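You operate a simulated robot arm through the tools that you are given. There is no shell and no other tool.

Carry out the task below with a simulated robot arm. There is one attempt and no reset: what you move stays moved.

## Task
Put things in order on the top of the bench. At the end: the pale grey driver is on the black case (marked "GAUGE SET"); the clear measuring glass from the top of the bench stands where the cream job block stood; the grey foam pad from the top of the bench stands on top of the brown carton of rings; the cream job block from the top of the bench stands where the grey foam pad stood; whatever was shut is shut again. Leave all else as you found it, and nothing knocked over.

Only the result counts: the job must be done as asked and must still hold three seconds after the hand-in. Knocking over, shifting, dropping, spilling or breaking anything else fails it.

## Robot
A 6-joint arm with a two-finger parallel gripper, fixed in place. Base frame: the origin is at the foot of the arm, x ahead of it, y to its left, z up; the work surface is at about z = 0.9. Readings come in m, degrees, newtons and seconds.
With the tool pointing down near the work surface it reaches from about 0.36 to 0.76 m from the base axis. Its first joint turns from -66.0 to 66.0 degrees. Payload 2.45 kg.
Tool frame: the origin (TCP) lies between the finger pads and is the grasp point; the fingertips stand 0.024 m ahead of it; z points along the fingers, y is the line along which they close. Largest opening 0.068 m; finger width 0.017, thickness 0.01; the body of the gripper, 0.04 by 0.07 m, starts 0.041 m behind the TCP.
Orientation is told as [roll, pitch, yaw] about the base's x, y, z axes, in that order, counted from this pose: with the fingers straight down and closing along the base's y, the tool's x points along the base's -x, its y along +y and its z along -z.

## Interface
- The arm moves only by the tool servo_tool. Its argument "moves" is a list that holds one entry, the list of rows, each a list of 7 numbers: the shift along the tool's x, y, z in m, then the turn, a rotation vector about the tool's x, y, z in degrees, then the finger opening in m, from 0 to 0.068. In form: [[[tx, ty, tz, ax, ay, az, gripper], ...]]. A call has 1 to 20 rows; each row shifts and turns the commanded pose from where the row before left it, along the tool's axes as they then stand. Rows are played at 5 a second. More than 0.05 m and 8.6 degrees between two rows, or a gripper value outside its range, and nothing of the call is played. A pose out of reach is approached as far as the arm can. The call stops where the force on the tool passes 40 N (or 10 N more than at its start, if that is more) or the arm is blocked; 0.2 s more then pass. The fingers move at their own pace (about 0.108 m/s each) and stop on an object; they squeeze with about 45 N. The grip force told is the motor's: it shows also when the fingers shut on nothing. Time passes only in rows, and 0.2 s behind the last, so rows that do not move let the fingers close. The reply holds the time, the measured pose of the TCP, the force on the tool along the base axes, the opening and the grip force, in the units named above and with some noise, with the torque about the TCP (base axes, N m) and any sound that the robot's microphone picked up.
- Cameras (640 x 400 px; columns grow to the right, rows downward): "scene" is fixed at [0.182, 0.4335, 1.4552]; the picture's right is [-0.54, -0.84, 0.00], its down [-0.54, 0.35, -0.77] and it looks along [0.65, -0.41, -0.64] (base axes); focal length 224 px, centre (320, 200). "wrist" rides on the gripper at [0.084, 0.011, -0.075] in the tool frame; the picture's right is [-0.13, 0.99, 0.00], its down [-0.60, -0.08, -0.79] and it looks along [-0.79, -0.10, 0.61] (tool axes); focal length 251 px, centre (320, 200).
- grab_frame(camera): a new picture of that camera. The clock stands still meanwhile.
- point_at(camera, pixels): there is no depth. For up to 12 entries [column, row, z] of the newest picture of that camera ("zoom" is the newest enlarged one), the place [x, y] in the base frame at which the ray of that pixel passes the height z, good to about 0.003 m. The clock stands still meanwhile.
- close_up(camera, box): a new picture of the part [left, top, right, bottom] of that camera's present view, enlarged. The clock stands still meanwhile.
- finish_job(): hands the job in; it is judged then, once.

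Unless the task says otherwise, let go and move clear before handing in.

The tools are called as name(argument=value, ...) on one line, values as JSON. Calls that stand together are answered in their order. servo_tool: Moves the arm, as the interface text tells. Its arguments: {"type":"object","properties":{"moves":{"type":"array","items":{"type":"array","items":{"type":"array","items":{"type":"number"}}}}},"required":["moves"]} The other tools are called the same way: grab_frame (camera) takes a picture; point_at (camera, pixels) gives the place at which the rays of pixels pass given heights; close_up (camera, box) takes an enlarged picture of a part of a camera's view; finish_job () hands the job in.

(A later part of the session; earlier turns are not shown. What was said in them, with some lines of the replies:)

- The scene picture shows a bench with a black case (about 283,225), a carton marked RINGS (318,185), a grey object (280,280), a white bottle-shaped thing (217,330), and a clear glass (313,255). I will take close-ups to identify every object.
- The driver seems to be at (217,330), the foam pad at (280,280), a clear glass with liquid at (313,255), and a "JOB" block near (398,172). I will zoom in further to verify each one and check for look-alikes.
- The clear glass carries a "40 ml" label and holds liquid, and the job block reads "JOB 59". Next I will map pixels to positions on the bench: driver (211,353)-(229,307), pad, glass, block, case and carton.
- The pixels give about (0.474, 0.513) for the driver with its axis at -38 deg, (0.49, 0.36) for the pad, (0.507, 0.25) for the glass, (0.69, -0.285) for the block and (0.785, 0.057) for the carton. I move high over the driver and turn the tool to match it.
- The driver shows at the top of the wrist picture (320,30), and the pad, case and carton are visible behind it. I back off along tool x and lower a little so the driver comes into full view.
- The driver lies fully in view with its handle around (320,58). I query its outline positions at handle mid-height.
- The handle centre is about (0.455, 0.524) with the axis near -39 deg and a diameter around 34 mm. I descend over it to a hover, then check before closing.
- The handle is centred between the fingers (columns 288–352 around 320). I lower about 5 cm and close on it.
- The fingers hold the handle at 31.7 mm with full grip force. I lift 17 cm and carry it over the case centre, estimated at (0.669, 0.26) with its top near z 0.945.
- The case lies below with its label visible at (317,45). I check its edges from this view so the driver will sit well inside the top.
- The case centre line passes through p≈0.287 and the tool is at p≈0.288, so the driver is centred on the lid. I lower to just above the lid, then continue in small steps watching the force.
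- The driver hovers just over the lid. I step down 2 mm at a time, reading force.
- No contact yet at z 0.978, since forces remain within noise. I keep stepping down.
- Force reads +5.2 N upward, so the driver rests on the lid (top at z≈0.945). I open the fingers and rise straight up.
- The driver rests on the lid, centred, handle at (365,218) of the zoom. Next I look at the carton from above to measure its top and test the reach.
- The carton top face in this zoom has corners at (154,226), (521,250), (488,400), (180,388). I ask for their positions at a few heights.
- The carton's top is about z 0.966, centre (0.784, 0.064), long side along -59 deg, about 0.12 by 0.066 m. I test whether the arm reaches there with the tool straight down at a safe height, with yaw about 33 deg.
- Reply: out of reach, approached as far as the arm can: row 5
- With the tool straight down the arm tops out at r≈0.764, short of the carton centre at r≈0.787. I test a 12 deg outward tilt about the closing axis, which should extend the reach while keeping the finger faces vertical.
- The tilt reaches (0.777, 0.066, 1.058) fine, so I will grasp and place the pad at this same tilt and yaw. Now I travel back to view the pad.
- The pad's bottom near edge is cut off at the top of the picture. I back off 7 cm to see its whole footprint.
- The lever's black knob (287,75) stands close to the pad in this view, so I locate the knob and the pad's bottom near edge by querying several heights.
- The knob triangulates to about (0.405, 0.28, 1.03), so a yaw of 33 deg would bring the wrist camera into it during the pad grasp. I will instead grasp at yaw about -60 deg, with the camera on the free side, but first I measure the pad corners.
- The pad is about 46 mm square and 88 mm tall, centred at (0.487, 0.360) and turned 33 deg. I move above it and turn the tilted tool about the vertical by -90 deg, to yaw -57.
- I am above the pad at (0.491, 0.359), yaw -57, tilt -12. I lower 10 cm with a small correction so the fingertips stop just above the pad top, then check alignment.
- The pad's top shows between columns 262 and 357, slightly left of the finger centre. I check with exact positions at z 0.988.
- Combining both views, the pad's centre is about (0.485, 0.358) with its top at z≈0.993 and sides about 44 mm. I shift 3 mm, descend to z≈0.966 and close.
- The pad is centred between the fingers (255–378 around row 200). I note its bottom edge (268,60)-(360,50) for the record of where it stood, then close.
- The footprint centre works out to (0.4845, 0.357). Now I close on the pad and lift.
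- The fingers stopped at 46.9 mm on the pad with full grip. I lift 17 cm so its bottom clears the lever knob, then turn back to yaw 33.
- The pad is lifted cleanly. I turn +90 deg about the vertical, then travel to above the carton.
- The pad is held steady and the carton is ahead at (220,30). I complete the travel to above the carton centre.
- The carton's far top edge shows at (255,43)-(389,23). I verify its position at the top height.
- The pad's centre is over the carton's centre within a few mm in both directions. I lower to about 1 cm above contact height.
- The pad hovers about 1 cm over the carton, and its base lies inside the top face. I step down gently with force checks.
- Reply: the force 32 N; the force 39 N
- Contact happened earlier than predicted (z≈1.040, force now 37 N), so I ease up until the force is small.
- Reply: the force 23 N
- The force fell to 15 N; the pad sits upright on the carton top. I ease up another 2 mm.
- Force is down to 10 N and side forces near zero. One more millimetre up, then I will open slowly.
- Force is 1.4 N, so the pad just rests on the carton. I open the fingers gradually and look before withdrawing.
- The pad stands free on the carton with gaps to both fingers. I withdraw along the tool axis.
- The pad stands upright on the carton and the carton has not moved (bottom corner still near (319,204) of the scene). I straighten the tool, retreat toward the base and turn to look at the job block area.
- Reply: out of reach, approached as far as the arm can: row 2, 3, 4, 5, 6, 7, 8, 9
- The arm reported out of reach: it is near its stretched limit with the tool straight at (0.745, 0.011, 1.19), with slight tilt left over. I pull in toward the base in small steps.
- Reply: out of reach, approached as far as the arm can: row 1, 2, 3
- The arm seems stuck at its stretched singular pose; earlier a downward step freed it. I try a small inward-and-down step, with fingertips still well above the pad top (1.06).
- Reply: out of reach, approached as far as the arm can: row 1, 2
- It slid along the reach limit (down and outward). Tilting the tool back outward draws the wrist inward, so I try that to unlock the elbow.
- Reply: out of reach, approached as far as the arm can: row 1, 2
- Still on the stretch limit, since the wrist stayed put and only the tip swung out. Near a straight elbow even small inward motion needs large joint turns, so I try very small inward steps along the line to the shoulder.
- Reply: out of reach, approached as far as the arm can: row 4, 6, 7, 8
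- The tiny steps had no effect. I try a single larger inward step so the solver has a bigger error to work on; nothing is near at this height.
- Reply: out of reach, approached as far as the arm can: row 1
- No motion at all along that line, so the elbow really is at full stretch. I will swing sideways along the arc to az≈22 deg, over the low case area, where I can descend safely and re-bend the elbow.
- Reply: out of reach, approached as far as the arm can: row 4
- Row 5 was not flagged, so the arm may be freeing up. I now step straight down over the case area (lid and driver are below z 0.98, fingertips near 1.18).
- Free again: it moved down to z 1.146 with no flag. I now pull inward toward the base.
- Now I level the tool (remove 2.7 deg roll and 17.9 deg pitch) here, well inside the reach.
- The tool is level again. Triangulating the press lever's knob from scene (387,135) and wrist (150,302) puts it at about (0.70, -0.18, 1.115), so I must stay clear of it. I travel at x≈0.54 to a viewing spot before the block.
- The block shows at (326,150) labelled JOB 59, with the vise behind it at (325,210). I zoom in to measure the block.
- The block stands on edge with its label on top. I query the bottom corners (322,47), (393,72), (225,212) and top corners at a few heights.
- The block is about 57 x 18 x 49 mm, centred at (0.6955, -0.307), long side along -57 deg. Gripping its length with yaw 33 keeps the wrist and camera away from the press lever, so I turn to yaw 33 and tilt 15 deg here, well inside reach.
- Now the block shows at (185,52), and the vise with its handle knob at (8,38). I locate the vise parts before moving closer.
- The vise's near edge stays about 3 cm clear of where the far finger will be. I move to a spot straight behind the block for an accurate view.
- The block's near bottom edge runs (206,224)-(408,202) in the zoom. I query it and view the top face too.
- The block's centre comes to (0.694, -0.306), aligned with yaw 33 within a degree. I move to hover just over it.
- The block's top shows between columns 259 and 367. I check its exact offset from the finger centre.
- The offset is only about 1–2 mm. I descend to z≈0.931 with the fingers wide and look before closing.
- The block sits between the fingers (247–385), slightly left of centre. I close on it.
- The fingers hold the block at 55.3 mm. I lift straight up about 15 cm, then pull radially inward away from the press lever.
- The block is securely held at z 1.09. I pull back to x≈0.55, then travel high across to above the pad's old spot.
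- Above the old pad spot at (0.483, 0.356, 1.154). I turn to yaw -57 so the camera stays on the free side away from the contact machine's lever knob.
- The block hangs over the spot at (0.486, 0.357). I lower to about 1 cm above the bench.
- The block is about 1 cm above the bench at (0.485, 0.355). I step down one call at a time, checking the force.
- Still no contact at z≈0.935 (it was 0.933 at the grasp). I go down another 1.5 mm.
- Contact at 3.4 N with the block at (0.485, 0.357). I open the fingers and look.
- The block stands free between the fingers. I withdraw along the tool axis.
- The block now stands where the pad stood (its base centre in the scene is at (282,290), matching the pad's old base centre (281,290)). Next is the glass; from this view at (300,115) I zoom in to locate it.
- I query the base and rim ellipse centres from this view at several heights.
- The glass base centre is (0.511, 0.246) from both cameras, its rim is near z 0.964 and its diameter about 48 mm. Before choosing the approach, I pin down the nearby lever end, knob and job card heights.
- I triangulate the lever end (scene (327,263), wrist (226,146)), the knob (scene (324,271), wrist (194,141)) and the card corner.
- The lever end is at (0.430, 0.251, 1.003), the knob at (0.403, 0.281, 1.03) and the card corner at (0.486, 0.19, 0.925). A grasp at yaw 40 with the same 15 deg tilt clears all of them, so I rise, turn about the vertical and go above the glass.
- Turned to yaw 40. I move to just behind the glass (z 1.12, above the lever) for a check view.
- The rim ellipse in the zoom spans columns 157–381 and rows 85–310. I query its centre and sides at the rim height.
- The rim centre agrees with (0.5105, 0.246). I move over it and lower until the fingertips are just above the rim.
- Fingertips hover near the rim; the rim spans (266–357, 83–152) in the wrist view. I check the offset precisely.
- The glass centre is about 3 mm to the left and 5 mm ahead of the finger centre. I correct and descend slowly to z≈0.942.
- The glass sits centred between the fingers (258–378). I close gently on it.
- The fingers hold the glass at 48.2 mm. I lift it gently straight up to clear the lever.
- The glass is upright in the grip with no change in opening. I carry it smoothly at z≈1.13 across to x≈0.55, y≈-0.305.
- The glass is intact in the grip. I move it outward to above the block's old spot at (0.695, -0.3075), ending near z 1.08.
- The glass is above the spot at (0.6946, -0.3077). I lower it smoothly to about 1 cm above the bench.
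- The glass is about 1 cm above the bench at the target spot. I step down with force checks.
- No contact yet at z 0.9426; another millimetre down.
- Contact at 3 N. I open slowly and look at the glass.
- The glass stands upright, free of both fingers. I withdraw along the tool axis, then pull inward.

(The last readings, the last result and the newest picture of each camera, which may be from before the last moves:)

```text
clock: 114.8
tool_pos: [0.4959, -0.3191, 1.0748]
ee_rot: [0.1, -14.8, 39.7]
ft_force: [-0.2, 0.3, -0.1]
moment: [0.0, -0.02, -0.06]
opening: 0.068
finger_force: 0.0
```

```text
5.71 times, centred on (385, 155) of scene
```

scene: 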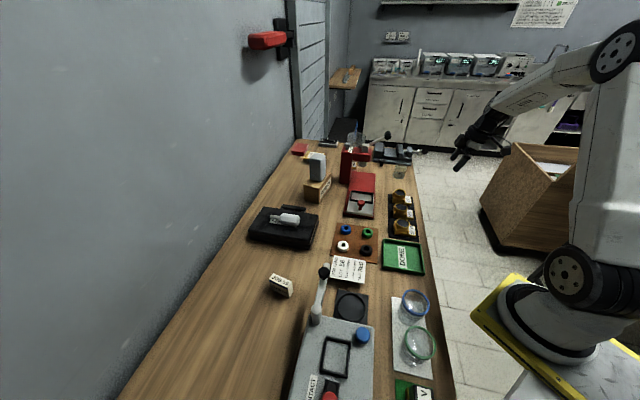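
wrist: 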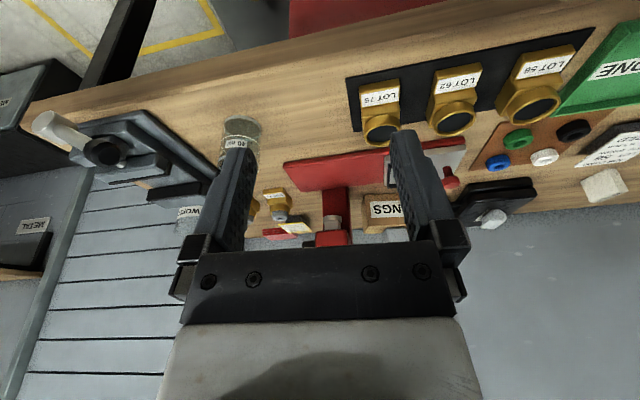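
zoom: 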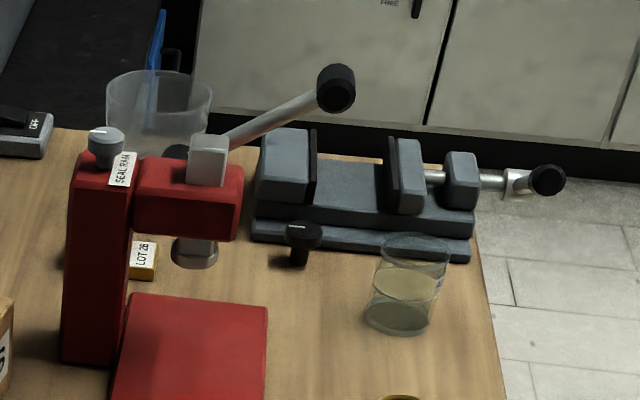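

The glass stands upright with its liquid at the block's old spot (base centre near zoom (398,317), versus about (394,316) for the block). I raise the arm a little and check every item before handing in.

servo_tool(moves=[[[0, 0, -0.03, 0, 0, 0, 0.068], [0, 0, -0.03, 0, 0, 0, 0.068], [0, 0, 0, 0, 0, 0, 0.068], [0, 0, 0, 0, 0, 0, 0.068]]])

close_up(camera="scene", box=[240, 130, 440, 255])

close_up(camera="scene", box=[180, 260, 460, 400])

close_up(camera="scene", box=[190, 220, 350, 320])

```text
clock: 115.8
tool_pos: [0.4833, -0.3282, 1.1331]
ee_rot: [0.2, -15.0, 39.7]
ft_force: [-0.1, 0.4, -0.8]
moment: [-0.01, -0.03, 0.01]
opening: 0.0678
finger_force: 0.1
```

```text
3.20 times, centred on (340, 192) of scene
```

zoom: 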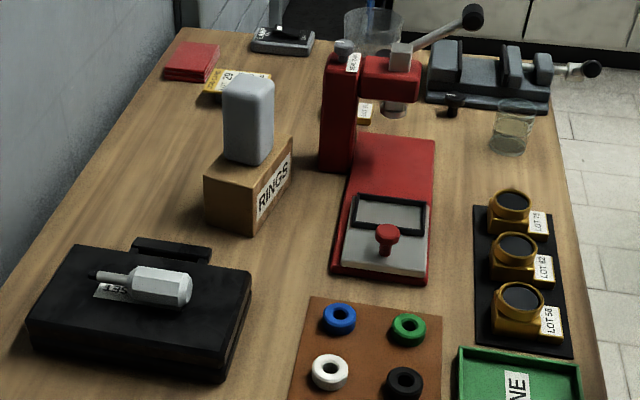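

```text
2.29 times, centred on (320, 330) of scene
```

zoom: 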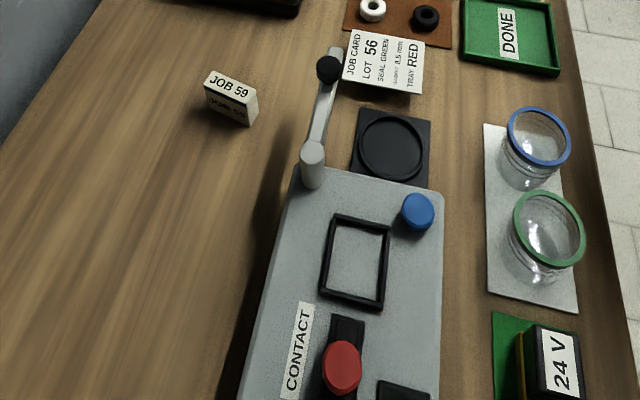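

```text
4.00 times, centred on (270, 270) of scene
```

zoom: 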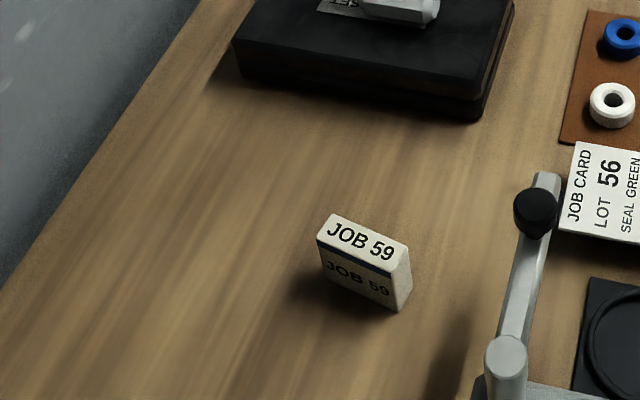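

Everything is where the task asks:
- The driver lies on the GAUGE SET case.
- The pad stands on the RINGS carton, and the carton has not moved.
- JOB 59 stands on the pad's old spot.
- The measuring glass stands where the block stood.

The other objects match the first pictures, nothing was opened, and the arm is clear, so I hand in.

finish_job()

```text
The job is handed in.
```

I moved all four items to where you asked and handed the job in. I don't have the judge's result. In the last pictures everything stood upright.

- **Driver:** it lies near the middle of the "GAUGE SET" case lid.
- **Foam pad:** it stands upright on the carton of rings. I pressed down with up to about 38 N while placing it, but the pictures show no shift of the carton.
- **Job block:** it stands where the pad stood, within a few millimetres. It is turned about 90 degrees from how it stood before, with its label still on top.
- **Measuring glass:** it stands where the block stood, within about 3 mm, with its liquid still in it.

I opened nothing, so everything that was shut stayed shut. Comparing the last pictures with the first, I saw nothing else moved. The gripper was open and clear of everything at hand-in.
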